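You operate a simulated robot arm through the tools that you are given. There is no shell and no other tool. Be economical: measure what you need, move in short steps, check, and stop when the job is done.

The job below is to be done with a simulated two-armed robot. You get a single attempt, and the scene is never put back.

Task
Hold the blue post on the top of the orange bench steady with one hand and flip the marker of the blue post the other way with the other.

The check looks at the end state, three seconds after you hand in, the way a careful person would. Anything else that was tipped, shoved, dropped, spilled or broken makes it a failure.

Robot
Two 6-joint arms with two-finger grippers on one trunk, on a base that drives. Base frame: it is fixed to the floor where the robot stands at the start and does not move with it; the origin is under the middle of the robot, x ahead of it, y to its left, z up; the surface under the hand at the start is at about z = 0.8. Units: m, degrees, N and s.
The left shoulder is at the start at [0.07, 0.148, 1.12], the right one opposite. With the tool pointing down near the work surface each hand reaches from about 0.68 to 0.72 m from the robot's upright axis, wherever it stands, measured 20 degrees to its own side. Places, roughly: marker of the blue post [0.5, 0.2, 0.9]. Payload 2.45 kg a hand.
Tool frame (each hand has its own): the origin (TCP) lies between the finger pads and is the grasp point; the fingertips stand 0.03 m ahead of it; z points along the fingers, y is the line along which they close. Largest opening 0.106 m; the body of the gripper starts 0.079 m behind the TCP.
Orientation is told as [roll, pitch, yaw] about the base's x, y, z axes, in that order, counted from this pose: with the fingers straight down and closing along the base's y, the tool's x points along the base's -x, its y along +y and its z along -z.

Tools
- The arms move only by the tool step_arm. It takes "left_motion", "right_motion" or both (then of equal length, played together; a hand with none holds still); each is a list of rows, each a list of 7 numbers: the shift along the tool's x, y, z in m, then the turn, a rotation vector about the tool's x, y, z in degrees, then the gripper command, from -1 (fully open) to 1 (shut), values between in proportion. In form: [[tx, ty, tz, ax, ay, az, fingers], ...]. A call has 1 to 20 rows; each row shifts and turns the commanded pose from where the row before left it, along the tool's axes as they then stand. Rows are played at 5 a second. More than 0.05 m and 8.6 degrees between two rows, or a gripper value outside its range, and nothing of the call is played. A pose out of reach is approached as far as the arm can. The call stops where the force on the tool passes 40 N (or 10 N more than at its start, if that is more) or the arm is blocked; 0.2 s more then pass. The fingers move at their own pace (about 0.072 m/s each) and stop on an object; they squeeze with about 29 N. The grip force told is the motor's: it shows also when the fingers shut on nothing. Time passes only in rows, and 0.2 s behind the last, so rows that do not move let the fingers close. The reply holds the time, the measured pose of the TCP, the force on the tool along the base axes, the opening and the grip force, in the units named above and with some noise, with the torque about the TCP (base axes, N m) and any sound that the robot's microphone picked up.
- Cameras (640 x 400 px; columns grow to the right, rows downward): "scene" is now at [0.1293, 0.0363, 1.3549]; the picture's right is [0.41, -0.91, 0.00], its down [-0.53, -0.24, -0.82] and it looks along [0.74, 0.34, -0.58] (base axes); focal length 276 px, centre (320, 200). "left" rides on the left gripper at [0.076, 0.002, -0.106] in its tool frame; the picture's right is [-0.02, 1.00, 0.00], its down [-0.78, -0.02, -0.62] and it looks along [-0.62, -0.01, 0.78] (tool axes); focal length 247 px, centre (320, 200). "right" rides on the right gripper at [0.076, -0.002, -0.106] in its tool frame; the picture's right is [0.02, 1.00, 0.00], its down [-0.78, 0.02, -0.62] and it looks along [-0.62, 0.01, 0.78] (tool axes); focal length 247 px, centre (320, 200). There is no depth. A picture from a camera that has moved, and an enlarged one, comes with that camera's place and axes in the base frame and with its lens.
- grab_frame(camera): a new picture of that camera. No time passes.
- raise_lower(by): slides the trunk up (or, below 0, down) by that many m; the arms and the scene camera ride with it, the base frame stays. It gives what a move gives, with no picture.
- base_move(legs): drives the robot by 1 to 6 legs, each [ahead, left, turn to the left] in m, m and degrees, along the robot's own axes; the way and the turn of a leg run together, so that a leg with both is an arc; at most 1.5 m and 180 degrees a leg. The arms and the cameras ride along, it lands a little off, and it stops where it bumps. It gives what a move gives.
- head_to(pan, tilt): turns the head with the scene camera to pan (to the left, within 86 degrees either way) and tilt (down, from -29 to 69), counted from straight ahead of the robot. It gives what a move gives.
- close_up(camera, box): a new picture of the part [left, top, right, bottom] of that camera's present view, enlarged. No time passes.
- sign_off(): hands the job in; it is judged then, once.

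Work in short steps. Places have to be worked out from the pictures, the camera data and where the tool is seen: move nearer, look again, correct. Check each grasp and each placing, and mend what went wrong. You have 120 turns and 92 pictures in all, those below and enlarged ones among them. Open the grippers and draw the arms clear of the work before you hand the job in, unless the task says otherwise; then end with one line.

The tools are called by a JSON object that holds its "name" and its "arguments". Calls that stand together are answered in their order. step_arm: Moves the arms, as the interface text tells. Its arguments: {"type":"object","properties":{"left_motion":{"type":"array","items":{"type":"array","items":{"type":"number"}}},"right_motion":{"type":"array","items":{"type":"array","items":{"type":"number"}}}},"required":[]} The other tools are called the same way: raise_lower (by) slides the trunk up or down; base_move (legs) drives the base; head_to (pan, tilt) turns the head that bears the scene camera; grab_frame (camera) takes a picture; close_up (camera, box) takes an enlarged picture of a part of a camera's view; sign_off () hands the job in.

At the start:

```text
clock: 0.0
left_tool_pos: [0.4238, 0.4268, 1.1403]
left_tool_rot: [0.0, -0.1, 0.0]
left_ft_force: [0.2, 0.4, 0.1]
left_wrist_torque: [0.01, -0.02, 0.01]
left_finger_gap: 0.1061
left_grip_force: 0.1
right_tool_pos: [0.6032, -0.0134, 1.149]
right_tool_rot: [0.0, 0.1, 0.0]
right_ft_force: [0.4, 0.0, 0.4]
right_wrist_torque: [-0.01, -0.03, 0.0]
right_finger_gap: 0.1058
right_grip_force: 0.1
trunk travel left (down, up): [-0.593, 0.347]
robot x, y, heading: [0.002, -0.0018, 0.1]
head pan, tilt: [24.3, 35.2]
```

scene: 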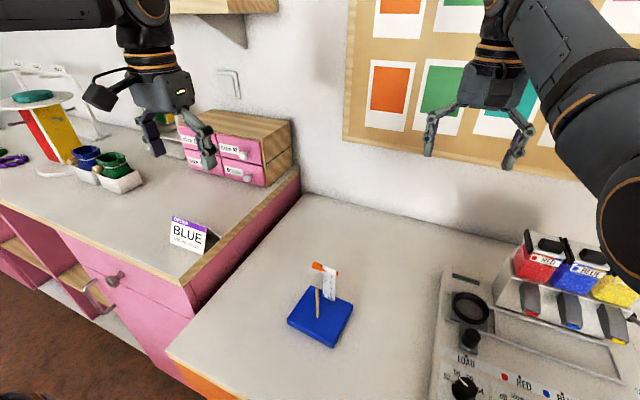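
right: 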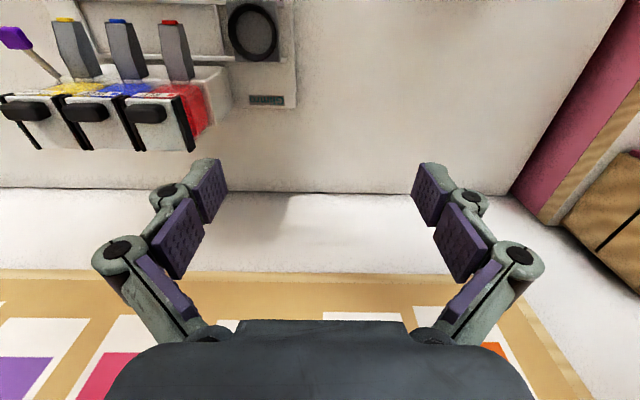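
left: 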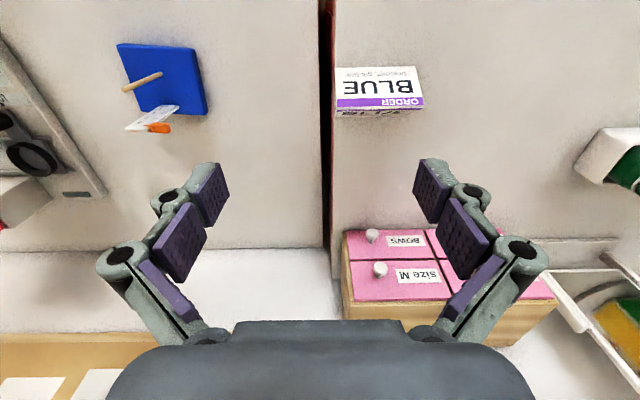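

The post with its marker is small in the scene view; I take an enlarged view from the scene and left cameras.

{"name": "close_up", "arguments": {"camera": "scene", "box": [270, 250, 370, 360]}}

{"name": "close_up", "arguments": {"camera": "left", "box": [100, 30, 230, 140]}}

```text
3.64 times, centred on (320, 305) of scene
camera zoom: at [0.1293, 0.0363, 1.3549], right [0.41, -0.91, 0.0], down [-0.53, -0.24, -0.82], along [0.74, 0.34, -0.58], focal length 1002 px, centre (320, -182)
```

zoom: 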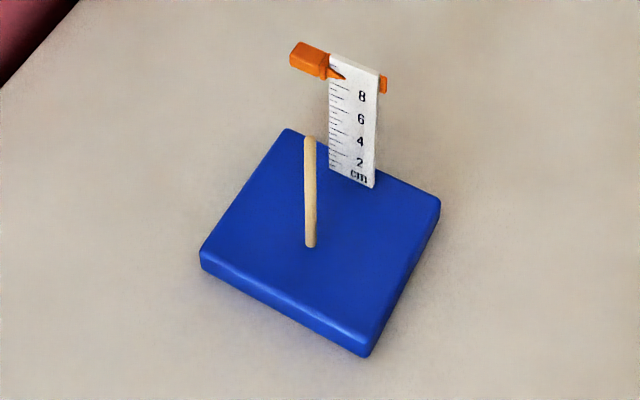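

```text
3.64 times, centred on (165, 85) of left
camera zoom: at [0.3477, 0.4281, 1.2469], right [0.02, 1.0, 0.0], down [0.78, -0.02, 0.62], along [0.62, -0.01, -0.78], focal length 898 px, centre (884, 618)
```

zoom: 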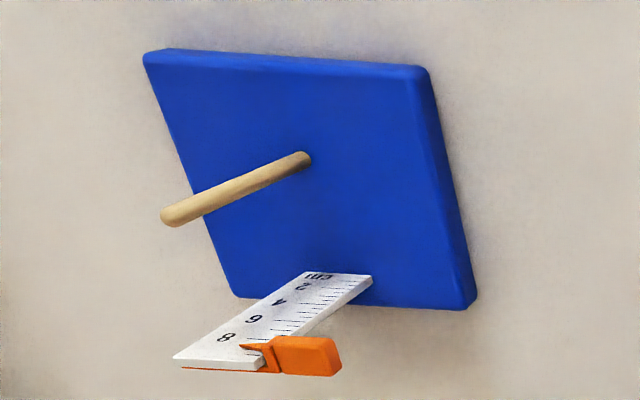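

The post's base is about 0.10 m square at [0.43, 0.175], a wooden peg stands at about [0.42, 0.176], and the ruler at x≈0.47 carries the orange marker head at about [0.479, 0.205, 0.911]. It is too near for the arms, so I back off and shift left to put it straight ahead.

{"name": "base_move", "arguments": {"legs": [[-0.25, 0, 0], [0, 0.17, 0]]}}

{"name": "head_to", "arguments": {"pan": 0, "tilt": 35}}

{"name": "grab_frame", "arguments": {"camera": "scene"}}

{"name": "grab_frame", "arguments": {"camera": "left"}}

{"name": "grab_frame", "arguments": {"camera": "right"}}

```text
clock: 2.9
left_tool_pos: [0.1807, 0.5893, 1.1389]
left_tool_rot: [0.1, -0.1, -0.3]
left_ft_force: [-0.2, -0.9, -0.1]
left_wrist_torque: [0.0, 0.0, 0.02]
left_finger_gap: 0.1061
left_grip_force: 0.1
right_tool_pos: [0.3589, 0.1478, 1.1492]
right_tool_rot: [0.2, -0.1, -0.4]
right_ft_force: [-0.7, -0.1, 0.4]
right_wrist_torque: [0.02, 0.02, -0.03]
right_finger_gap: 0.106
right_grip_force: 0.0
trunk travel left (down, up): [-0.593, 0.347]
robot x, y, heading: [-0.243, 0.1646, -0.3]
head pan, tilt: [24.3, 35.2]
```

```text
clock: 3.7
left_tool_pos: [0.1809, 0.5899, 1.1406]
left_tool_rot: [0.1, -0.1, -0.4]
left_ft_force: [0.3, -0.5, -0.1]
left_wrist_torque: [0.01, 0.01, -0.05]
left_finger_gap: 0.106
left_grip_force: 0.1
right_tool_pos: [0.3585, 0.1491, 1.1499]
right_tool_rot: [0.1, 0.0, -0.4]
right_ft_force: [-0.2, 1.0, 0.1]
right_wrist_torque: [0.02, 0.02, 0.02]
right_finger_gap: 0.1059
right_grip_force: 0.1
trunk travel left (down, up): [-0.593, 0.347]
robot x, y, heading: [-0.2461, 0.1695, -0.2]
head pan, tilt: [0.0, 35.0]
```

```text
86 pictures are left
camera scene: at [-0.1075, 0.1665, 1.3553], right [-0.01, -1.0, 0.0], down [-0.57, 0.0, -0.82], along [0.82, -0.01, -0.57], focal length 276 px, centre (320, 200)
```

scene: 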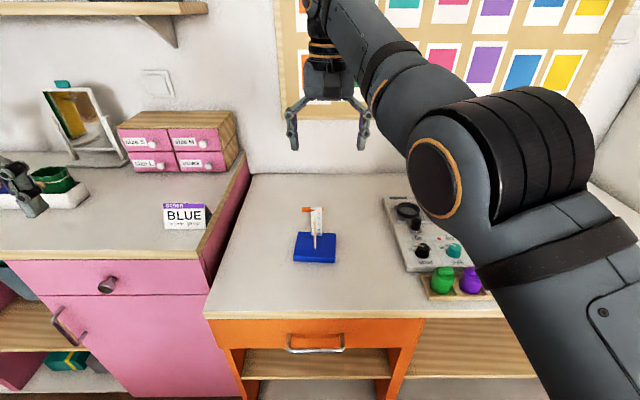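

```text
85 pictures are left
camera left: at [0.1061, 0.5928, 1.247], right [0.03, 1.0, 0.0], down [0.78, -0.02, 0.62], along [0.62, -0.02, -0.78], focal length 247 px, centre (320, 200)
```

left: 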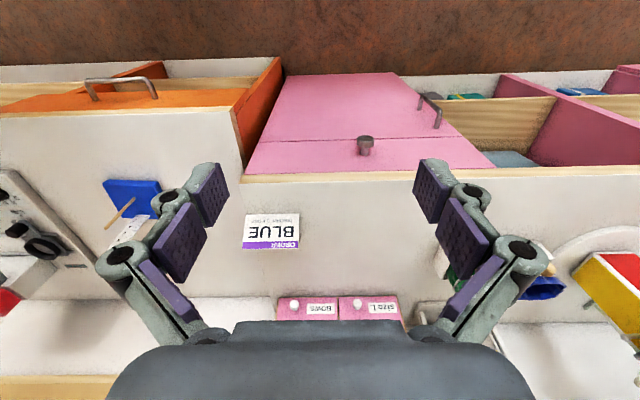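

```text
84 pictures are left
camera right: at [0.283, 0.1474, 1.2565], right [-0.01, 1.0, 0.0], down [0.78, 0.01, 0.62], along [0.62, 0.01, -0.78], focal length 247 px, centre (320, 200)
```

right: 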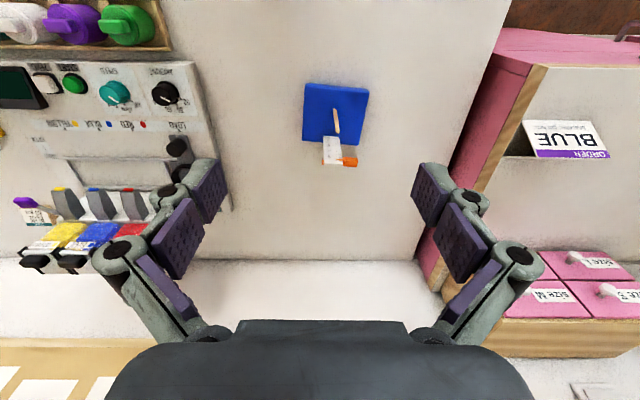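

Now I enlarge the marker from both of these new viewpoints.

{"name": "close_up", "arguments": {"camera": "scene", "box": [285, 195, 345, 270]}}

{"name": "close_up", "arguments": {"camera": "right", "box": [295, 75, 385, 175]}}

{"name": "close_up", "arguments": {"camera": "left", "box": [95, 170, 165, 250]}}

```text
5.33 times, centred on (315, 232) of scene
camera zoom: at [-0.1075, 0.1665, 1.3553], right [-0.01, -1.0, 0.0], down [-0.57, 0.0, -0.82], along [0.82, -0.01, -0.57], focal length 1469 px, centre (347, 27)
```

zoom: 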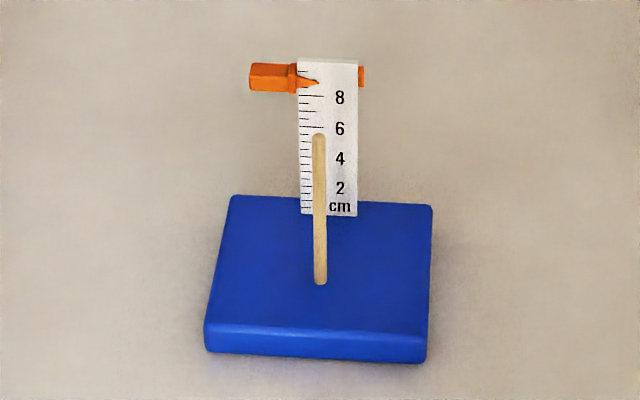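

```text
4.00 times, centred on (340, 125) of right
camera zoom: at [0.283, 0.1474, 1.2565], right [-0.01, 1.0, 0.0], down [0.78, 0.01, 0.62], along [0.62, 0.01, -0.78], focal length 988 px, centre (240, 500)
```

zoom: 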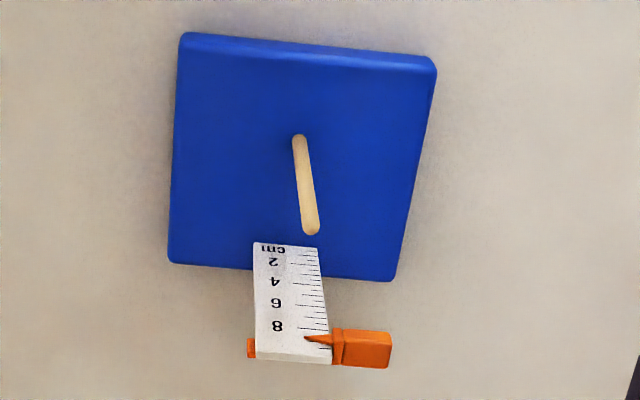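

```text
5.00 times, centred on (130, 210) of left
camera zoom: at [0.1061, 0.5928, 1.247], right [0.03, 1.0, 0.0], down [0.78, -0.02, 0.62], along [0.62, -0.02, -0.78], focal length 1235 px, centre (1270, 150)
```

zoom: 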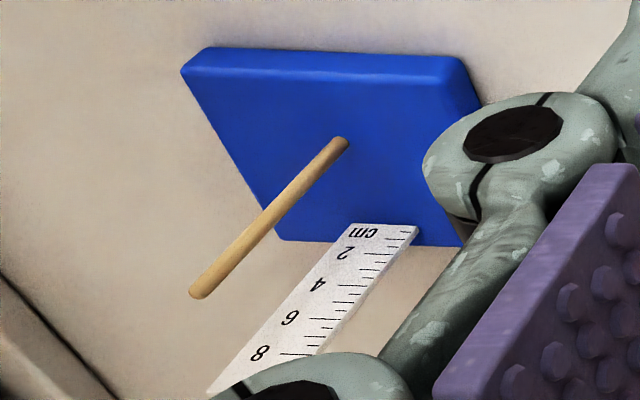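

The marker is an orange slider on the ruler, near the 9 cm end: head at about [0.475, 0.199, 0.92]. The peg stands at [0.427, 0.174], z 0.83–0.92. I plan to hold the peg with the right hand leaning back 30°, and push the marker with the left. First I turn the right hand and bring it to a pre-grasp.

{"name": "step_arm", "arguments": {"right_motion": [[0, 0, 0, 0, -7.5, 0, 0], [0, 0, 0, 0, -7.5, 0, 0], [0, 0, 0, 0, -7.5, 0, 0], [0, 0, 0, 0, -7.5, 0, 0], [0.0174, 0.00625, 0.034, 0, 0, 0, 0], [0.0174, 0.00625, 0.034, 0, 0, 0, 0], [0.0174, 0.00625, 0.034, 0, 0, 0, 0], [0.0174, 0.00625, 0.034, 0, 0, 0, 0]]}}

{"name": "grab_frame", "arguments": {"camera": "scene"}}

{"name": "grab_frame", "arguments": {"camera": "right"}}

```text
clock: 5.5
left_tool_pos: [0.1827, 0.5904, 1.1387]
left_tool_rot: [0.0, 0.0, -0.5]
left_ft_force: [-0.4, 0.7, -1.1]
left_wrist_torque: [0.01, 0.01, 0.03]
left_finger_gap: 0.1059
left_grip_force: 0.1
right_tool_pos: [0.4919, 0.1936, 1.0519]
right_tool_rot: [0.1, -29.9, -0.4]
right_ft_force: [0.6, 0.5, 0.2]
right_wrist_torque: [0.0, 0.02, 0.0]
right_finger_gap: 0.053
right_grip_force: 0.1
right hand out of reach, approached as far as the arm can: row 1, 2, 3, 4, 5, 6, 7, 8
trunk travel left (down, up): [-0.593, 0.347]
robot x, y, heading: [-0.2439, 0.1643, -0.3]
head pan, tilt: [0.0, 35.0]
```

```text
80 pictures are left
camera scene: at [-0.1059, 0.1665, 1.3551], right [-0.01, -1.0, 0.0], down [-0.57, 0.0, -0.82], along [0.82, -0.01, -0.57], focal length 276 px, centre (320, 200)
```

scene: 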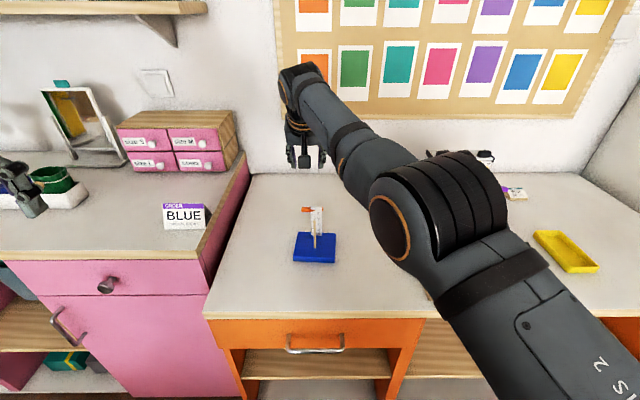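

```text
79 pictures are left
camera right: at [0.3737, 0.1917, 1.1065], right [-0.01, 1.0, -0.01], down [0.37, 0.01, 0.93], along [0.93, 0.01, -0.37], focal length 247 px, centre (320, 200)
```

right: 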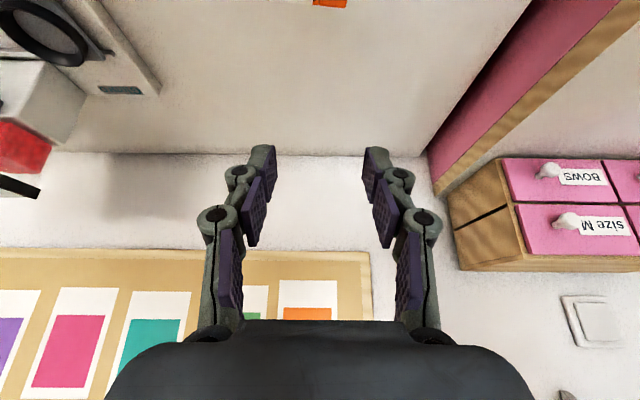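

The lean-back pose falls inside the arm's near limit, so I go back to a vertical hand, which suits the 0.67 m distance, and look at where the commanded pose ends up.

{"name": "step_arm", "arguments": {"right_motion": [[0, 0, 0, 0, 7.5, 0, 0], [0, 0, 0, 0, 7.5, 0, 0], [0, 0, 0, 0, 7.5, 0, 0], [0, 0, 0, 0, 7.5, 0, 0]]}}

```text
clock: 6.5
left_tool_pos: [0.1828, 0.5898, 1.1391]
left_tool_rot: [0.0, 0.0, -0.5]
left_ft_force: [1.3, -0.3, -0.2]
left_wrist_torque: [-0.01, 0.03, -0.01]
left_finger_gap: 0.1058
left_grip_force: 0.0
right_tool_pos: [0.4024, 0.1416, 1.0323]
right_tool_rot: [0.1, 0.1, -0.5]
right_ft_force: [-0.5, -0.2, 0.2]
right_wrist_torque: [0.03, 0.03, -0.01]
right_finger_gap: 0.0531
right_grip_force: 0.0
right hand out of reach, approached as far as the arm can: row 1, 2, 3, 4
trunk travel left (down, up): [-0.593, 0.347]
robot x, y, heading: [-0.2421, 0.1695, -0.3]
head pan, tilt: [0.0, 35.0]
```

Vertical pose works at [0.402, 0.142, 1.032]. I shift forward a bit and see how it responds.

{"name": "step_arm", "arguments": {"right_motion": [[-0.03, 0, 0, 0, 0, 0, 0], [-0.03, 0, 0, 0, 0, 0, 0]]}}

```text
clock: 7.1
left_tool_pos: [0.1813, 0.5905, 1.141]
left_tool_rot: [0.0, -0.1, -0.3]
left_ft_force: [0.7, -0.4, -0.6]
left_wrist_torque: [0.04, 0.04, 0.0]
left_finger_gap: 0.1063
left_grip_force: 0.0
right_tool_pos: [0.4018, 0.1414, 1.033]
right_tool_rot: [0.1, 0.0, -0.5]
right_ft_force: [0.4, 0.8, 0.3]
right_wrist_torque: [-0.02, 0.01, -0.04]
right_finger_gap: 0.0531
right_grip_force: 0.1
right hand out of reach, approached as far as the arm can: row 1, 2
trunk travel left (down, up): [-0.593, 0.347]
robot x, y, heading: [-0.2456, 0.1677, -0.5]
head pan, tilt: [0.0, 35.0]
```

Ambiguous response; I probe by raising the commanded pose, to learn where it stands.

{"name": "step_arm", "arguments": {"right_motion": [[0, 0, -0.05, 0, 0, 0, 0], [0, 0, -0.05, 0, 0, 0, 0], [0, 0, -0.03, 0, 0, 0, 0]]}}

```text
clock: 7.9
left_tool_pos: [0.1812, 0.5905, 1.1414]
left_tool_rot: [0.1, -0.1, -0.5]
left_ft_force: [-0.1, 0.6, 0.8]
left_wrist_torque: [-0.01, 0.01, -0.03]
left_finger_gap: 0.1061
left_grip_force: 0.1
right_tool_pos: [0.3676, 0.1284, 1.1482]
right_tool_rot: [0.0, -0.1, -0.4]
right_ft_force: [-0.4, -0.6, 0.0]
right_wrist_torque: [-0.01, -0.02, 0.01]
right_finger_gap: 0.0533
right_grip_force: 0.0
right hand out of reach, approached as far as the arm can: row 1, 2, 3
trunk travel left (down, up): [-0.593, 0.347]
robot x, y, heading: [-0.2412, 0.1672, -0.4]
head pan, tilt: [0.0, 35.0]
```

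The readings fit an outer reach limit of about 0.6 m from shoulder to wrist, with more freedom when the hand is high relative to the shoulder. So I drive 0.10 m forward and lower the trunk a bit (tips stay above the ruler).

{"name": "base_move", "arguments": {"legs": [[0.1, 0, 0]]}}

{"name": "raise_lower", "arguments": {"by": -0.12}}

{"name": "step_arm", "arguments": {"right_motion": [[0, 0, 0, 0, 0, 0, 0]]}}

{"name": "grab_frame", "arguments": {"camera": "scene"}}

```text
clock: 9.1
left_tool_pos: [0.283, 0.5893, 1.1405]
left_tool_rot: [0.0, -0.2, -0.5]
left_ft_force: [0.7, 0.1, 0.2]
left_wrist_torque: [0.0, 0.02, 0.01]
left_finger_gap: 0.1057
left_grip_force: 0.0
right_tool_pos: [0.4683, 0.1256, 1.1473]
right_tool_rot: [0.1, -0.3, -0.5]
right_ft_force: [0.7, 0.1, 0.7]
right_wrist_torque: [-0.03, 0.07, 0.0]
right_finger_gap: 0.0531
right_grip_force: 0.0
trunk travel left (down, up): [-0.593, 0.347]
robot x, y, heading: [-0.1448, 0.1678, -0.5]
head pan, tilt: [0.0, 35.0]
```

```text
clock: 10.6
left_tool_pos: [0.2814, 0.5894, 1.0204]
left_tool_rot: [0.0, -0.1, -0.5]
left_ft_force: [-0.6, 0.3, 0.3]
left_wrist_torque: [0.01, -0.04, -0.01]
left_finger_gap: 0.1059
left_grip_force: 0.1
right_tool_pos: [0.4685, 0.1268, 1.0275]
right_tool_rot: [0.1, -0.2, -0.6]
right_ft_force: [0.5, 0.1, 0.6]
right_wrist_torque: [0.03, -0.01, 0.0]
right_finger_gap: 0.0532
right_grip_force: 0.1
trunk travel left (down, up): [-0.473, 0.467]
robot x, y, heading: [-0.1466, 0.1676, -0.6]
head pan, tilt: [0.0, 35.0]
```

```text
clock: 11.0
left_tool_pos: [0.2818, 0.5908, 1.0191]
left_tool_rot: [0.1, -0.1, -0.6]
left_ft_force: [0.1, 0.4, 0.8]
left_wrist_torque: [-0.02, 0.0, 0.0]
left_finger_gap: 0.1059
left_grip_force: 0.1
right_tool_pos: [0.469, 0.126, 1.027]
right_tool_rot: [0.1, -0.2, -0.6]
right_ft_force: [0.2, 0.1, 0.4]
right_wrist_torque: [0.05, 0.03, -0.02]
right_finger_gap: 0.053
right_grip_force: 0.1
trunk travel left (down, up): [-0.473, 0.467]
robot x, y, heading: [-0.1429, 0.1687, -0.4]
head pan, tilt: [0.0, 35.0]
```

```text
78 pictures are left
camera scene: at [-0.0074, 0.1656, 1.2353], right [-0.01, -1.0, 0.0], down [-0.57, 0.01, -0.82], along [0.82, -0.01, -0.57], focal length 276 px, centre (320, 200)
```

scene: 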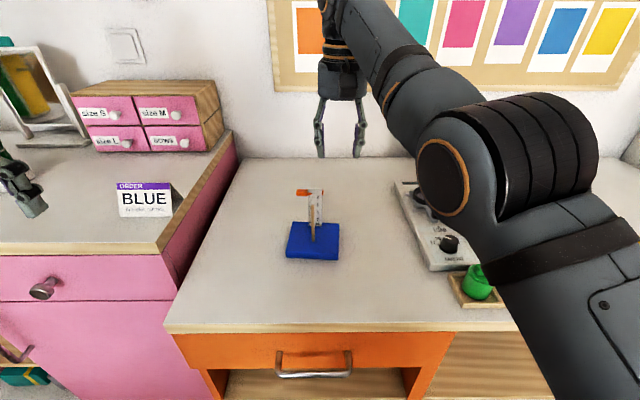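

Both hands now start from a reachable command. I move the right hand above the peg and lift the left hand a little so it stays clear of the counter.

{"name": "step_arm", "arguments": {"right_motion": [[0.021, 0.024, 0, 0, 0, 0, 0], [0.021, 0.024, 0, 0, 0, 0, 0]], "left_motion": [[0, 0, -0.04, 0, 0, 0, -1], [0, 0, -0.04, 0, 0, 0, -1]]}}

{"name": "grab_frame", "arguments": {"camera": "right"}}

```text
clock: 11.6
left_tool_pos: [0.2768, 0.5923, 1.0993]
left_tool_rot: [-0.1, -0.3, -0.7]
left_ft_force: [0.3, 0.0, 0.2]
left_wrist_torque: [-0.02, -0.01, 0.0]
left_finger_gap: 0.106
left_grip_force: 0.1
left hand out of reach, approached as far as the arm can: row 2
right_tool_pos: [0.4425, 0.1813, 1.034]
right_tool_rot: [0.0, -0.1, -0.6]
right_ft_force: [0.1, 0.0, -0.5]
right_wrist_torque: [-0.02, 0.01, 0.02]
right_finger_gap: 0.0529
right_grip_force: 0.0
right hand out of reach, approached as far as the arm can: row 1, 2
trunk travel left (down, up): [-0.473, 0.467]
robot x, y, heading: [-0.1434, 0.1672, -0.5]
head pan, tilt: [0.0, 35.0]
```

```text
77 pictures are left
camera right: at [0.3667, 0.1788, 1.1409], right [-0.01, 1.0, 0.0], down [0.78, 0.01, 0.62], along [0.62, 0.01, -0.78], focal length 247 px, centre (320, 200)
```

right: 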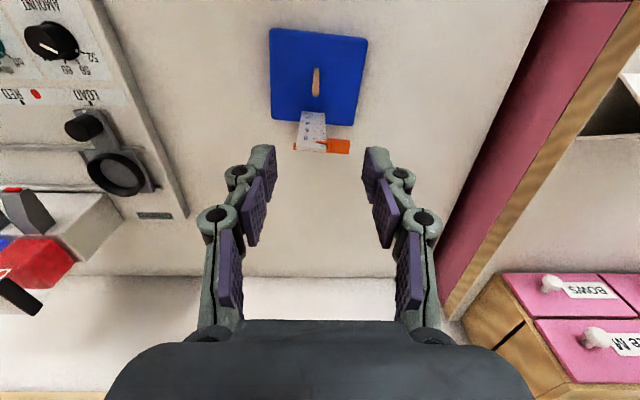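

The right arm's band here is narrow, and the peg sits just inside its near limit. I back the base by 0.045 m, then centre over the peg.

{"name": "base_move", "arguments": {"legs": [[-0.045, 0, 0]]}}

{"name": "step_arm", "arguments": {"right_motion": [[0, 0, 0, 0, 0, 0, 0]]}}

```text
clock: 12.5
left_tool_pos: [0.2337, 0.5925, 1.098]
left_tool_rot: [-0.1, -0.2, -0.6]
left_ft_force: [0.0, 0.5, -0.3]
left_wrist_torque: [0.0, -0.04, 0.01]
left_finger_gap: 0.1059
left_grip_force: 0.0
right_tool_pos: [0.3989, 0.1806, 1.0336]
right_tool_rot: [0.0, -0.1, -0.6]
right_ft_force: [0.5, 0.4, 0.7]
right_wrist_torque: [0.03, -0.01, 0.01]
right_finger_gap: 0.053
right_grip_force: 0.1
trunk travel left (down, up): [-0.473, 0.467]
robot x, y, heading: [-0.1904, 0.1698, -0.3]
head pan, tilt: [0.0, 35.0]
```

```text
clock: 12.9
left_tool_pos: [0.2353, 0.5915, 1.0969]
left_tool_rot: [-0.2, -0.1, -0.6]
left_ft_force: [-0.1, 0.2, 0.1]
left_wrist_torque: [0.03, 0.04, 0.0]
left_finger_gap: 0.1059
left_grip_force: 0.1
right_tool_pos: [0.4001, 0.1797, 1.0316]
right_tool_rot: [0.1, 0.1, -0.7]
right_ft_force: [-0.3, 0.0, -0.3]
right_wrist_torque: [0.0, 0.03, -0.03]
right_finger_gap: 0.0528
right_grip_force: 0.1
trunk travel left (down, up): [-0.473, 0.467]
robot x, y, heading: [-0.1884, 0.1674, -0.4]
head pan, tilt: [0.0, 35.0]
```

Now at [0.400, 0.180, 1.032]. I move over the peg and down to tips just above its top.

{"name": "step_arm", "arguments": {"right_motion": [[-0.013, -0.003, 0.02, 0, 0, 0, 0], [-0.014, -0.003, 0.045, 0, 0, 0, 0]]}}

{"name": "grab_frame", "arguments": {"camera": "right"}}

{"name": "grab_frame", "arguments": {"camera": "scene"}}

```text
clock: 13.5
left_tool_pos: [0.2342, 0.59, 1.0977]
left_tool_rot: [0.0, -0.1, -0.6]
left_ft_force: [0.5, 0.1, -0.6]
left_wrist_torque: [0.0, 0.02, 0.01]
left_finger_gap: 0.1058
left_grip_force: 0.1
right_tool_pos: [0.4297, 0.1728, 0.9676]
right_tool_rot: [0.0, 0.2, -0.5]
right_ft_force: [0.8, -0.3, -0.3]
right_wrist_torque: [-0.01, 0.0, -0.02]
right_finger_gap: 0.0529
right_grip_force: 0.1
trunk travel left (down, up): [-0.473, 0.467]
robot x, y, heading: [-0.1902, 0.1671, -0.6]
head pan, tilt: [0.0, 35.0]
```

```text
76 pictures are left
camera right: at [0.3531, 0.1719, 1.0753], right [-0.01, 1.0, 0.0], down [0.79, 0.01, 0.62], along [0.62, 0.01, -0.79], focal length 247 px, centre (320, 200)
```

right: 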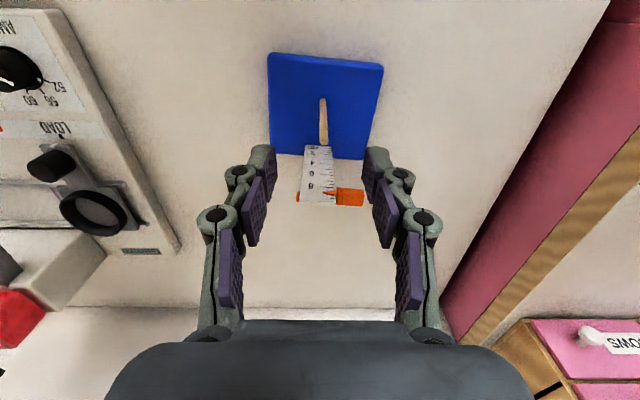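

```text
75 pictures are left
camera scene: at [-0.0507, 0.166, 1.2352], right [-0.01, -1.0, 0.0], down [-0.57, 0.01, -0.82], along [0.82, -0.01, -0.57], focal length 276 px, centre (320, 200)
```

scene: 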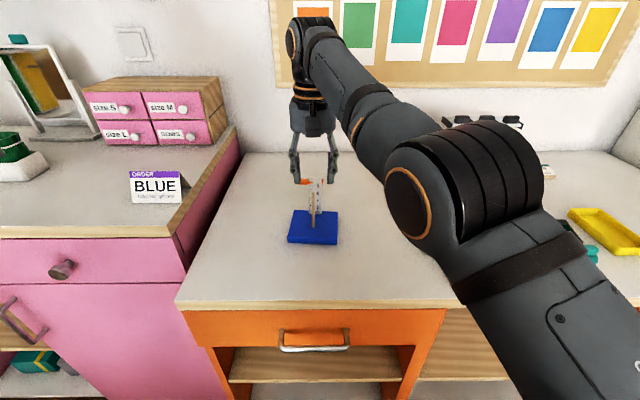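

The peg top comes out at [0.427, 0.175], between the fingers. I go straight down to z≈0.895.

{"name": "step_arm", "arguments": {"right_motion": [[0.001, 0.001, 0.024, 0, 0, 0, 0], [0.001, 0.001, 0.024, 0, 0, 0, 0], [0, 0, 0.024, 0, 0, 0, 0]]}}

{"name": "grab_frame", "arguments": {"camera": "right"}}

{"name": "close_up", "arguments": {"camera": "scene", "box": [260, 130, 380, 260]}}

```text
clock: 14.3
left_tool_pos: [0.2338, 0.591, 1.0984]
left_tool_rot: [0.0, -0.1, -0.7]
left_ft_force: [0.4, -0.4, 0.3]
left_wrist_torque: [0.02, 0.02, -0.01]
left_finger_gap: 0.106
left_grip_force: 0.2
right_tool_pos: [0.4419, 0.1811, 0.9037]
right_tool_rot: [0.0, 0.1, -0.5]
right_ft_force: [-0.6, -0.7, 0.9]
right_wrist_torque: [-0.02, -0.04, -0.02]
right_finger_gap: 0.0527
right_grip_force: 0.1
right hand out of reach, approached as far as the arm can: row 1, 2, 3
trunk travel left (down, up): [-0.473, 0.467]
robot x, y, heading: [-0.1871, 0.1711, -0.6]
head pan, tilt: [0.0, 35.0]
```

```text
74 pictures are left
camera right: at [0.3671, 0.1801, 1.01], right [-0.01, 1.0, 0.0], down [0.78, 0.01, 0.62], along [0.62, 0.01, -0.79], focal length 247 px, centre (320, 200)
```

right: 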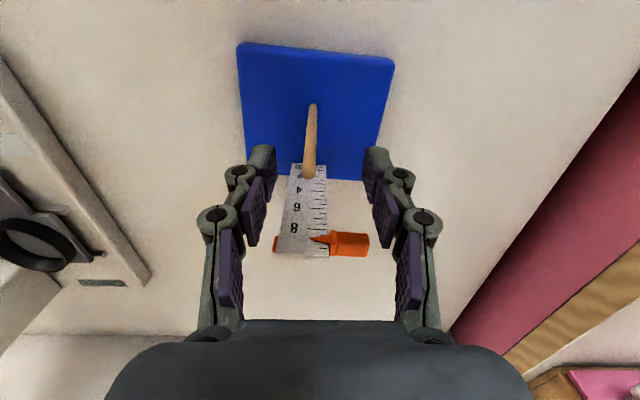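

```text
3.08 times, centred on (320, 195) of scene
camera zoom: at [-0.0514, 0.1659, 1.2352], right [-0.01, -1.0, 0.0], down [-0.57, 0.01, -0.82], along [0.82, -0.01, -0.57], focal length 848 px, centre (320, 215)
```

zoom: 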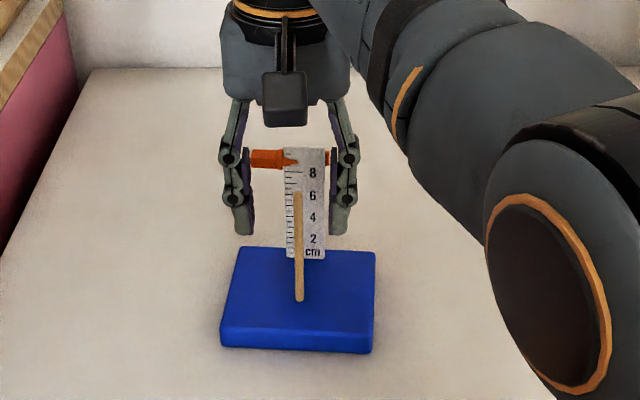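

The near limit pushed the hand forward to x=0.442; fingers straddle the peg in y. I back the base 0.015 m so the hand slides back over the peg at x≈0.427.

{"name": "base_move", "arguments": {"legs": [[-0.015, 0, 0]]}}

{"name": "step_arm", "arguments": {"right_motion": [[0, 0, 0, 0, 0, 0, 0]]}}

{"name": "grab_frame", "arguments": {"camera": "right"}}

```text
clock: 15.1
left_tool_pos: [0.2197, 0.5919, 1.0981]
left_tool_rot: [0.0, -0.1, -0.7]
left_ft_force: [1.1, 1.4, -0.3]
left_wrist_torque: [0.02, 0.02, 0.01]
left_finger_gap: 0.1059
left_grip_force: 0.1
right_tool_pos: [0.4284, 0.1807, 0.9019]
right_tool_rot: [-0.2, 0.3, -0.5]
right_ft_force: [0.9, -0.1, -0.9]
right_wrist_torque: [0.02, 0.01, -0.01]
right_finger_gap: 0.0527
right_grip_force: 0.1
trunk travel left (down, up): [-0.473, 0.467]
robot x, y, heading: [-0.2037, 0.1637, -0.6]
head pan, tilt: [0.0, 35.0]
```

```text
clock: 15.4
left_tool_pos: [0.2196, 0.5928, 1.0981]
left_tool_rot: [-0.1, -0.1, -0.6]
left_ft_force: [0.5, 0.1, -0.1]
left_wrist_torque: [0.01, 0.01, 0.01]
left_finger_gap: 0.1061
left_grip_force: 0.1
right_tool_pos: [0.4279, 0.1819, 0.9019]
right_tool_rot: [-0.1, 0.2, -0.5]
right_ft_force: [0.0, 0.0, -0.5]
right_wrist_torque: [0.0, 0.04, 0.01]
right_finger_gap: 0.053
right_grip_force: 0.0
trunk travel left (down, up): [-0.473, 0.467]
robot x, y, heading: [-0.2044, 0.1659, -0.5]
head pan, tilt: [0.0, 35.0]
```

```text
72 pictures are left
camera right: at [0.3525, 0.1802, 1.0097], right [-0.01, 1.0, 0.0], down [0.79, 0.01, 0.62], along [0.62, 0.01, -0.79], focal length 247 px, centre (320, 200)
```

right: 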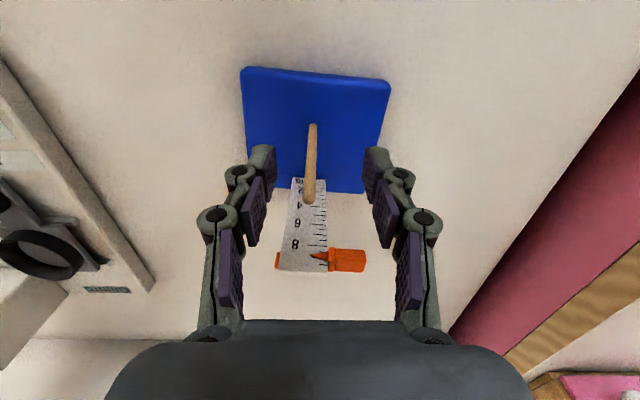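

The peg is at x≈0.425, y≈0.176 and the fingers straddle it. I centre the right hand in y, and in the same call begin leaning the left hand to the left while moving it toward the marker; right stays open until I know the left reaches.

{"name": "step_arm", "arguments": {"right_motion": [[0, -0.003, 0, 0, 0, 0, 0], [0, -0.003, 0, 0, 0, 0, 0], [0, 0, 0, 0, 0, 0, 0], [0, 0, 0, 0, 0, 0, 0], [0, 0, 0, 0, 0, 0, 0], [0, 0, 0, 0, 0, 0, 0]], "left_motion": [[-0.02, -0.02, 0, 8, 0, 0, 1], [-0.02, -0.02, 0, 8, 0, 0, 1], [-0.02, -0.02, 0, 8, 0, 0, 1], [-0.02, -0.02, 0, 8, 0, 0, 1], [-0.02, -0.02, 0, 8, 0, 0, 1], [-0.02, -0.02, 0, 8, 0, 0, 1]]}}

{"name": "grab_frame", "arguments": {"camera": "scene"}}

```text
clock: 16.9
left_tool_pos: [0.1974, 0.5268, 1.0479]
left_tool_rot: [-48.2, -0.2, -0.4]
left_ft_force: [-0.6, 0.6, -0.4]
left_wrist_torque: [-0.01, -0.02, -0.01]
left_finger_gap: 0.0
left_grip_force: 28.7
left hand out of reach, approached as far as the arm can: row 1, 2, 3, 4, 5, 6
right_tool_pos: [0.429, 0.1763, 0.9032]
right_tool_rot: [-0.2, 0.2, -0.6]
right_ft_force: [0.1, 0.7, -0.1]
right_wrist_torque: [-0.03, -0.02, 0.0]
right_finger_gap: 0.0532
right_grip_force: 0.1
trunk travel left (down, up): [-0.473, 0.467]
robot x, y, heading: [-0.2014, 0.1676, -0.4]
head pan, tilt: [0.0, 35.0]
```

```text
71 pictures are left
camera scene: at [-0.0667, 0.1673, 1.2353], right [-0.01, -1.0, 0.0], down [-0.57, 0.0, -0.82], along [0.82, -0.01, -0.57], focal length 276 px, centre (320, 200)
```

scene: 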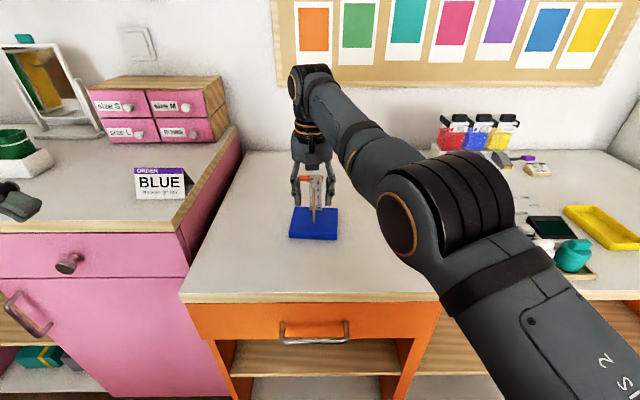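

Left hand leaned 48° but held at its outer limit. I now sweep it in −y and +x toward a pre-pose by the marker, staying high.

{"name": "step_arm", "arguments": {"left_motion": [[-0.01, -0.0267, 0.0298, 0, 0, 0, 1], [-0.01, -0.0267, 0.0298, 0, 0, 0, 1], [-0.01, -0.0267, 0.0298, 0, 0, 0, 1], [-0.01, -0.0267, 0.0298, 0, 0, 0, 1]]}}

```text
clock: 17.9
left_tool_pos: [0.1759, 0.3921, 1.0122]
left_tool_rot: [-48.0, -0.1, -0.5]
left_ft_force: [-0.7, 0.0, 0.3]
left_wrist_torque: [-0.01, -0.01, 0.0]
left_finger_gap: 0.0
left_grip_force: 29.1
left hand out of reach, approached as far as the arm can: row 1, 2, 3, 4
right_tool_pos: [0.4286, 0.176, 0.9035]
right_tool_rot: [0.0, 0.3, -0.7]
right_ft_force: [-0.6, 0.5, -0.2]
right_wrist_torque: [0.01, 0.04, -0.02]
right_finger_gap: 0.0531
right_grip_force: 0.0
trunk travel left (down, up): [-0.473, 0.467]
robot x, y, heading: [-0.202, 0.1738, -0.6]
head pan, tilt: [0.0, 35.0]
```

The left hand tracks poorly; I look at the left arm's posture to see what limits it.

{"name": "head_to", "arguments": {"pan": 40, "tilt": 35}}

{"name": "grab_frame", "arguments": {"camera": "scene"}}

{"name": "grab_frame", "arguments": {"camera": "left"}}

```text
clock: 18.9
left_tool_pos: [0.177, 0.3926, 1.0136]
left_tool_rot: [-48.2, -0.2, -0.6]
left_ft_force: [1.1, 0.1, 0.5]
left_wrist_torque: [-0.03, 0.0, -0.02]
left_finger_gap: 0.0002
left_grip_force: 28.5
right_tool_pos: [0.4303, 0.1761, 0.9032]
right_tool_rot: [-0.1, 0.2, -0.6]
right_ft_force: [-0.6, -0.3, 0.0]
right_wrist_torque: [-0.01, 0.01, -0.02]
right_finger_gap: 0.0529
right_grip_force: 0.1
trunk travel left (down, up): [-0.473, 0.467]
robot x, y, heading: [-0.2014, 0.1674, -0.6]
head pan, tilt: [40.0, 35.0]
```

```text
70 pictures are left
camera scene: at [-0.0868, 0.2228, 1.2353], right [0.64, -0.77, 0.0], down [-0.44, -0.36, -0.82], along [0.63, 0.52, -0.57], focal length 276 px, centre (320, 200)
```

scene: 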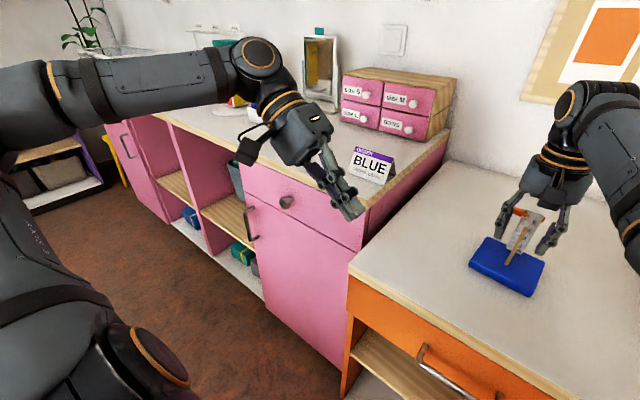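

```text
69 pictures are left
camera left: at [0.102, 0.4735, 1.0825], right [0.03, 0.67, -0.74], down [0.79, 0.44, 0.43], along [0.62, -0.6, -0.51], focal length 247 px, centre (320, 200)
```

left: 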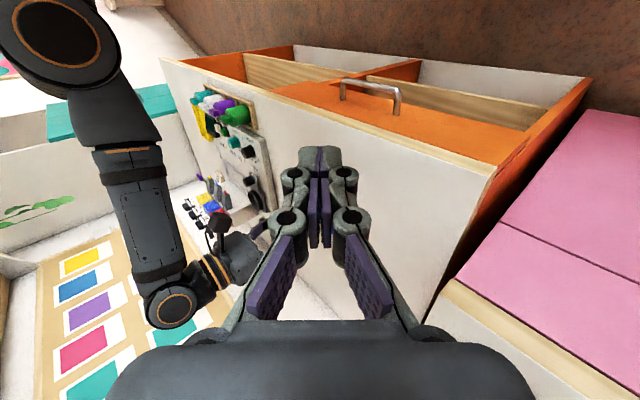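

I re-sync with a still row and probe pure +x motion at the current lean.

{"name": "step_arm", "arguments": {"left_motion": [[0, 0, 0, 0, 0, 0, 1], [-0.04, 0, 0, 0, 0, 0, 1], [-0.04, 0, 0, 0, 0, 0, 1], [-0.04, 0, 0, 0, 0, 0, 1]]}}

```text
clock: 19.9
left_tool_pos: [0.2074, 0.4247, 0.9789]
left_tool_rot: [-48.1, -0.2, -0.5]
left_ft_force: [0.2, 0.8, -0.4]
left_wrist_torque: [-0.02, 0.04, -0.01]
left_finger_gap: 0.0001
left_grip_force: 28.8
left hand out of reach, approached as far as the arm can: row 2, 3, 4
right_tool_pos: [0.4286, 0.1755, 0.9046]
right_tool_rot: [0.0, 0.2, -0.7]
right_ft_force: [0.3, -0.1, -0.4]
right_wrist_torque: [-0.01, 0.0, -0.01]
right_finger_gap: 0.0531
right_grip_force: 0.1
trunk travel left (down, up): [-0.473, 0.467]
robot x, y, heading: [-0.2055, 0.1684, -0.4]
head pan, tilt: [40.0, 35.0]
```

+x is blocked at this 48° lean. I un-lean the left hand to vertical, then probe forward there, where the band is known.

{"name": "step_arm", "arguments": {"left_motion": [[0, 0, 0, 0, 0, 0, 1], [0, 0, -0.02, -8, 0, 0, 1], [0, 0, -0.02, -8, 0, 0, 1], [0, 0, -0.02, -8, 0, 0, 1], [0, 0, 0, -8, 0, 0, 1], [0, 0, 0, -8, 0, 0, 1], [0, 0, 0, -8, 0, 0, 1]]}}

{"name": "step_arm", "arguments": {"left_motion": [[0, 0, 0, 0, 0, 0, 1], [-0.04, 0, 0, 0, 0, 0, 1], [-0.04, 0, 0, 0, 0, 0, 1], [-0.04, 0, 0, 0, 0, 0, 1]]}}

```text
clock: 21.5
left_tool_pos: [0.1839, 0.4965, 1.0064]
left_tool_rot: [0.1, -0.3, -0.5]
left_ft_force: [-0.3, -0.1, 1.3]
left_wrist_torque: [0.03, -0.02, -0.02]
left_finger_gap: 0.0
left_grip_force: 28.9
left hand out of reach, approached as far as the arm can: row 6, 7
right_tool_pos: [0.4287, 0.1757, 0.9041]
right_tool_rot: [-0.1, 0.3, -0.5]
right_ft_force: [0.1, -0.6, -0.4]
right_wrist_torque: [-0.01, -0.03, 0.02]
right_finger_gap: 0.0528
right_grip_force: 0.1
trunk travel left (down, up): [-0.473, 0.467]
robot x, y, heading: [-0.2049, 0.1686, -0.3]
head pan, tilt: [40.0, 35.0]
```

```text
clock: 22.5
left_tool_pos: [0.2605, 0.5461, 0.9771]
left_tool_rot: [-0.2, -0.2, -0.6]
left_ft_force: [0.5, 0.2, 0.6]
left_wrist_torque: [0.01, 0.04, 0.02]
left_finger_gap: 0.0002
left_grip_force: 28.7
left hand out of reach, approached as far as the arm can: row 2, 3, 4
right_tool_pos: [0.4284, 0.1774, 0.9027]
right_tool_rot: [-0.2, 0.3, -0.6]
right_ft_force: [1.0, 0.6, 0.0]
right_wrist_torque: [-0.01, 0.04, 0.01]
right_finger_gap: 0.053
right_grip_force: 0.2
trunk travel left (down, up): [-0.473, 0.467]
robot x, y, heading: [-0.2028, 0.1676, -0.4]
head pan, tilt: [40.0, 35.0]
```

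It looks like the left arm can swing inward only when extended (as the right arm is). I raise the left hand clear of the card on the counter, extend outward, then swing inward.

{"name": "step_arm", "arguments": {"left_motion": [[0, 0, 0, 0, 0, 0, 1], [0, 0.02, -0.03, 0, 0, 0, 1], [0, 0.02, -0.03, 0, 0, 0, 1], [-0.04, 0.01, 0, 0, 0, 0, 1], [-0.04, 0.01, 0, 0, 0, 0, 1], [-0.04, 0, 0, 0, 0, 0, 1]]}}

{"name": "step_arm", "arguments": {"left_motion": [[0, 0, 0, 0, 0, 0, 1], [0, -0.04, 0, 0, 0, 0, 1], [0, -0.04, 0, 0, 0, 0, 1], [0, -0.04, 0, 0, 0, 0, 1]]}}

```text
clock: 23.9
left_tool_pos: [0.3196, 0.6437, 1.0044]
left_tool_rot: [0.0, -0.1, -0.6]
left_ft_force: [0.2, 0.2, 0.0]
left_wrist_torque: [-0.04, 0.01, 0.0]
left_finger_gap: 0.0
left_grip_force: 28.4
left hand out of reach, approached as far as the arm can: row 4, 5, 6
right_tool_pos: [0.43, 0.1771, 0.9019]
right_tool_rot: [-0.1, 0.3, -0.5]
right_ft_force: [0.8, 0.7, -1.1]
right_wrist_torque: [-0.01, 0.02, 0.0]
right_finger_gap: 0.0529
right_grip_force: 0.2
trunk travel left (down, up): [-0.473, 0.467]
robot x, y, heading: [-0.2042, 0.1645, -0.5]
head pan, tilt: [40.0, 35.0]
```

```text
clock: 24.9
left_tool_pos: [0.2693, 0.5587, 0.9821]
left_tool_rot: [0.0, -0.4, -0.6]
left_ft_force: [-0.8, -0.3, 0.8]
left_wrist_torque: [0.0, -0.03, 0.02]
left_finger_gap: 0.0
left_grip_force: 29.0
left hand out of reach, approached as far as the arm can: row 2, 3, 4
right_tool_pos: [0.4285, 0.176, 0.9042]
right_tool_rot: [-0.1, 0.2, -0.7]
right_ft_force: [-0.2, -0.2, 1.4]
right_wrist_torque: [0.02, -0.01, -0.02]
right_finger_gap: 0.0533
right_grip_force: 0.0
trunk travel left (down, up): [-0.473, 0.467]
robot x, y, heading: [-0.2019, 0.1645, -0.2]
head pan, tilt: [40.0, 35.0]
```

A constraint blocks inward motion for the left arm in its folded posture. I test whether hand yaw matters: turn the left tool 32° about its axis, then try inward/forward.

{"name": "step_arm", "arguments": {"left_motion": [[0, 0, 0, 0, 0, 0, 1], [0, 0, 0, 0, 0, 8, 1], [0, 0, 0, 0, 0, 8, 1], [0, 0, 0, 0, 0, 8, 1], [0, 0, 0, 0, 0, 8, 1]]}}

{"name": "step_arm", "arguments": {"left_motion": [[0, 0, 0, 0, 0, 0, 1], [-0.021, -0.034, 0, 0, 0, 0, 1], [-0.021, -0.034, 0, 0, 0, 0, 1], [-0.021, -0.034, 0, 0, 0, 0, 1]]}}

```text
clock: 26.1
left_tool_pos: [0.2686, 0.5586, 0.9813]
left_tool_rot: [0.1, 0.0, -32.6]
left_ft_force: [0.8, -0.1, 0.1]
left_wrist_torque: [0.0, -0.04, 0.02]
left_finger_gap: 0.0
left_grip_force: 28.6
right_tool_pos: [0.4297, 0.177, 0.903]
right_tool_rot: [-0.2, 0.3, -0.6]
right_ft_force: [-0.4, 0.0, -0.7]
right_wrist_torque: [0.03, -0.02, 0.01]
right_finger_gap: 0.0528
right_grip_force: 0.0
trunk travel left (down, up): [-0.473, 0.467]
robot x, y, heading: [-0.2049, 0.1643, -0.3]
head pan, tilt: [40.0, 35.0]
```

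```text
clock: 27.1
left_tool_pos: [0.2166, 0.4978, 0.9577]
left_tool_rot: [0.1, -0.3, -32.6]
left_ft_force: [0.2, 0.8, 0.3]
left_wrist_torque: [0.02, -0.01, 0.03]
left_finger_gap: 0.0
left_grip_force: 28.4
left hand out of reach, approached as far as the arm can: row 2, 3, 4
right_tool_pos: [0.4288, 0.1763, 0.9037]
right_tool_rot: [-0.2, 0.3, -0.6]
right_ft_force: [0.8, 0.6, -1.1]
right_wrist_torque: [-0.01, -0.01, -0.02]
right_finger_gap: 0.0529
right_grip_force: 0.0
trunk travel left (down, up): [-0.473, 0.467]
robot x, y, heading: [-0.2073, 0.1668, -0.8]
head pan, tilt: [40.0, 35.0]
```

Yaw is free; the wrist itself is blocked by a hole in the workspace between the folded (left) and extended (right) postures. I raise the trunk 0.12 m (the open right hand lifts straight off the peg, everything clear), to swing the left around at full extension.

{"name": "raise_lower", "arguments": {"by": 0.12}}

{"name": "step_arm", "arguments": {"left_motion": [[0, 0, 0, 0, 0, 0, 1], [-0.016, 0.047, 0, 0, 0, 0, 1], [-0.016, 0.047, 0, 0, 0, 0, 1], [-0.016, 0.047, 0, 0, 0, 0, 1], [-0.05, 0, 0, 0, 0, 0, 1], [-0.05, 0, 0, 0, 0, 0, 1]]}}

```text
clock: 28.6
left_tool_pos: [0.2165, 0.4989, 1.0765]
left_tool_rot: [0.0, -0.2, -32.6]
left_ft_force: [0.0, 0.2, 0.3]
left_wrist_torque: [0.0, 0.01, 0.02]
left_finger_gap: 0.0001
left_grip_force: 28.9
right_tool_pos: [0.4295, 0.176, 1.0244]
right_tool_rot: [-0.1, 0.2, -0.5]
right_ft_force: [-0.2, 1.2, -0.5]
right_wrist_torque: [-0.01, 0.01, -0.03]
right_finger_gap: 0.0528
right_grip_force: 0.0
trunk travel left (down, up): [-0.593, 0.347]
robot x, y, heading: [-0.2011, 0.1703, -0.8]
head pan, tilt: [40.0, 35.0]
```

```text
clock: 30.0
left_tool_pos: [0.3241, 0.6007, 1.0537]
left_tool_rot: [0.0, -0.4, -32.7]
left_ft_force: [0.3, -0.4, 1.0]
left_wrist_torque: [0.02, 0.0, -0.01]
left_finger_gap: 0.0002
left_grip_force: 28.8
left hand out of reach, approached as far as the arm can: row 2, 3, 4, 5, 6
right_tool_pos: [0.4281, 0.1767, 1.0243]
right_tool_rot: [-0.1, 0.2, -0.7]
right_ft_force: [-0.3, -1.3, 0.2]
right_wrist_torque: [-0.01, -0.03, 0.03]
right_finger_gap: 0.0531
right_grip_force: 0.0
trunk travel left (down, up): [-0.593, 0.347]
robot x, y, heading: [-0.2054, 0.1672, -0.3]
head pan, tilt: [40.0, 35.0]
```

I push further radially outward to get to the full-extension shell.

{"name": "step_arm", "arguments": {"left_motion": [[0, 0, 0, 0, 0, 0, 1], [-0.0215, 0.045, 0, 0, 0, 0, 1], [-0.0215, 0.045, 0, 0, 0, 0, 1], [-0.0215, 0.045, 0, 0, 0, 0, 1]]}}

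{"name": "step_arm", "arguments": {"left_motion": [[0, 0, 0, 0, 0, 0, 1], [-0.049, 0, 0, 0, 0, 0, 1], [-0.049, 0, 0, 0, 0, 0, 1], [-0.049, 0, 0, 0, 0, 0, 1], [-0.049, 0, 0, 0, 0, 0, 1]]}}

{"name": "grab_frame", "arguments": {"camera": "scene"}}

```text
clock: 31.0
left_tool_pos: [0.3776, 0.7026, 1.0325]
left_tool_rot: [-0.1, -0.3, -32.7]
left_ft_force: [-0.4, 0.5, -0.4]
left_wrist_torque: [-0.02, 0.01, 0.0]
left_finger_gap: 0.0
left_grip_force: 29.5
left hand out of reach, approached as far as the arm can: row 2, 3, 4
right_tool_pos: [0.4293, 0.1757, 1.022]
right_tool_rot: [-0.2, 0.3, -0.6]
right_ft_force: [0.0, 0.1, 0.8]
right_wrist_torque: [-0.02, -0.02, 0.03]
right_finger_gap: 0.0533
right_grip_force: 0.1
trunk travel left (down, up): [-0.593, 0.347]
robot x, y, heading: [-0.2023, 0.1695, -0.6]
head pan, tilt: [40.0, 35.0]
```

```text
clock: 32.2
left_tool_pos: [0.377, 0.6795, 1.0081]
left_tool_rot: [0.1, -0.4, -32.6]
left_ft_force: [-0.2, -0.5, -0.3]
left_wrist_torque: [-0.01, 0.0, -0.04]
left_finger_gap: 0.0
left_grip_force: 28.7
left hand out of reach, approached as far as the arm can: row 2, 3, 4, 5
right_tool_pos: [0.4298, 0.1768, 1.0225]
right_tool_rot: [-0.2, 0.2, -0.7]
right_ft_force: [0.4, -0.1, 0.2]
right_wrist_torque: [0.01, -0.05, -0.02]
right_finger_gap: 0.0529
right_grip_force: 0.0
trunk travel left (down, up): [-0.593, 0.347]
robot x, y, heading: [-0.2048, 0.1664, -0.4]
head pan, tilt: [40.0, 35.0]
```

```text
68 pictures are left
camera scene: at [-0.0868, 0.2228, 1.3553], right [0.64, -0.77, 0.0], down [-0.44, -0.36, -0.82], along [0.63, 0.52, -0.57], focal length 276 px, centre (320, 200)
```

scene: 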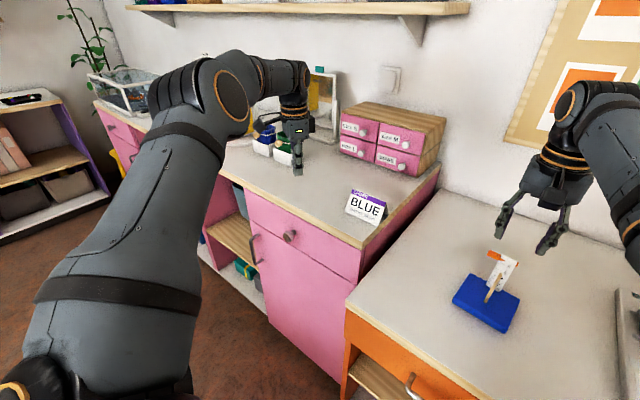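

The left arm's elbow is bent outward at the left; hand is low over the counter, so I raise the trunk more for safety, then try extending fully with the hand lifted.

{"name": "raise_lower", "arguments": {"by": 0.15}}

{"name": "step_arm", "arguments": {"left_motion": [[0, 0, 0, 0, 0, 0, 1], [0, 0.04, 0.0, 0, 0, 0, 1], [0, 0.04, 0.0, 0, 0, 0, 1], [0, 0.04, 0.0, 0, 0, 0, 1]]}}

{"name": "step_arm", "arguments": {"left_motion": [[0, 0, 0, 0, 0, 0, 1], [-0.04, 0, 0.02, 0, 0, 0, 1], [-0.04, 0, 0.02, 0, 0, 0, 1], [-0.04, 0, 0.02, 0, 0, 0, 1]]}}

{"name": "grab_frame", "arguments": {"camera": "scene"}}

```text
clock: 34.0
left_tool_pos: [0.3775, 0.6808, 1.1563]
left_tool_rot: [0.0, -0.4, -32.6]
left_ft_force: [-0.4, 0.3, 0.4]
left_wrist_torque: [-0.02, -0.03, -0.01]
left_finger_gap: 0.0
left_grip_force: 28.6
right_tool_pos: [0.4297, 0.1763, 1.1733]
right_tool_rot: [0.0, 0.2, -0.6]
right_ft_force: [0.3, 0.2, -0.7]
right_wrist_torque: [-0.02, 0.01, 0.0]
right_finger_gap: 0.0533
right_grip_force: 0.1
trunk travel left (down, up): [-0.743, 0.197]
robot x, y, heading: [-0.2088, 0.1685, -0.5]
head pan, tilt: [40.0, 35.0]
```

```text
clock: 35.0
left_tool_pos: [0.3665, 0.7373, 1.1439]
left_tool_rot: [0.3, -0.3, -32.6]
left_ft_force: [0.1, -0.2, -0.1]
left_wrist_torque: [-0.02, -0.02, -0.03]
left_finger_gap: 0.0
left_grip_force: 28.8
left hand out of reach, approached as far as the arm can: row 2, 3, 4
right_tool_pos: [0.4285, 0.1764, 1.1735]
right_tool_rot: [-0.1, 0.2, -0.6]
right_ft_force: [-0.5, 0.7, -0.5]
right_wrist_torque: [-0.02, -0.02, 0.03]
right_finger_gap: 0.0532
right_grip_force: 0.0
trunk travel left (down, up): [-0.743, 0.197]
robot x, y, heading: [-0.2034, 0.1683, -0.3]
head pan, tilt: [40.0, 35.0]
```

```text
clock: 36.0
left_tool_pos: [0.3808, 0.7074, 1.1157]
left_tool_rot: [0.2, -0.4, -32.6]
left_ft_force: [-0.1, -0.7, 1.5]
left_wrist_torque: [0.02, -0.02, 0.01]
left_finger_gap: 0.0
left_grip_force: 28.4
left hand out of reach, approached as far as the arm can: row 2, 3, 4
right_tool_pos: [0.4287, 0.1766, 1.1746]
right_tool_rot: [-0.1, 0.2, -0.6]
right_ft_force: [-0.2, -0.5, 0.9]
right_wrist_torque: [0.02, -0.01, 0.03]
right_finger_gap: 0.053
right_grip_force: 0.0
trunk travel left (down, up): [-0.743, 0.197]
robot x, y, heading: [-0.2005, 0.1676, -0.4]
head pan, tilt: [40.0, 35.0]
```

```text
67 pictures are left
camera scene: at [-0.087, 0.2227, 1.5053], right [0.64, -0.77, 0.0], down [-0.44, -0.36, -0.82], along [0.63, 0.52, -0.57], focal length 276 px, centre (320, 200)
```

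scene: 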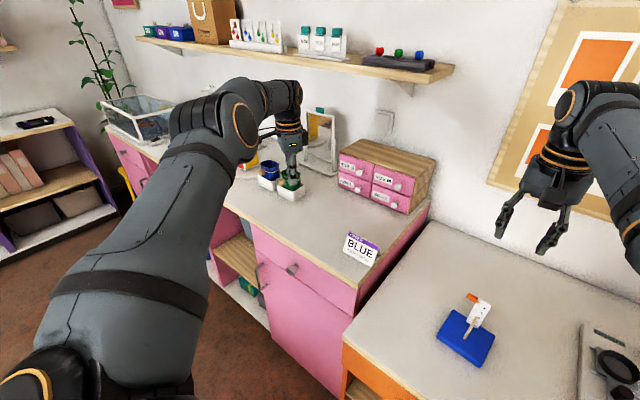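

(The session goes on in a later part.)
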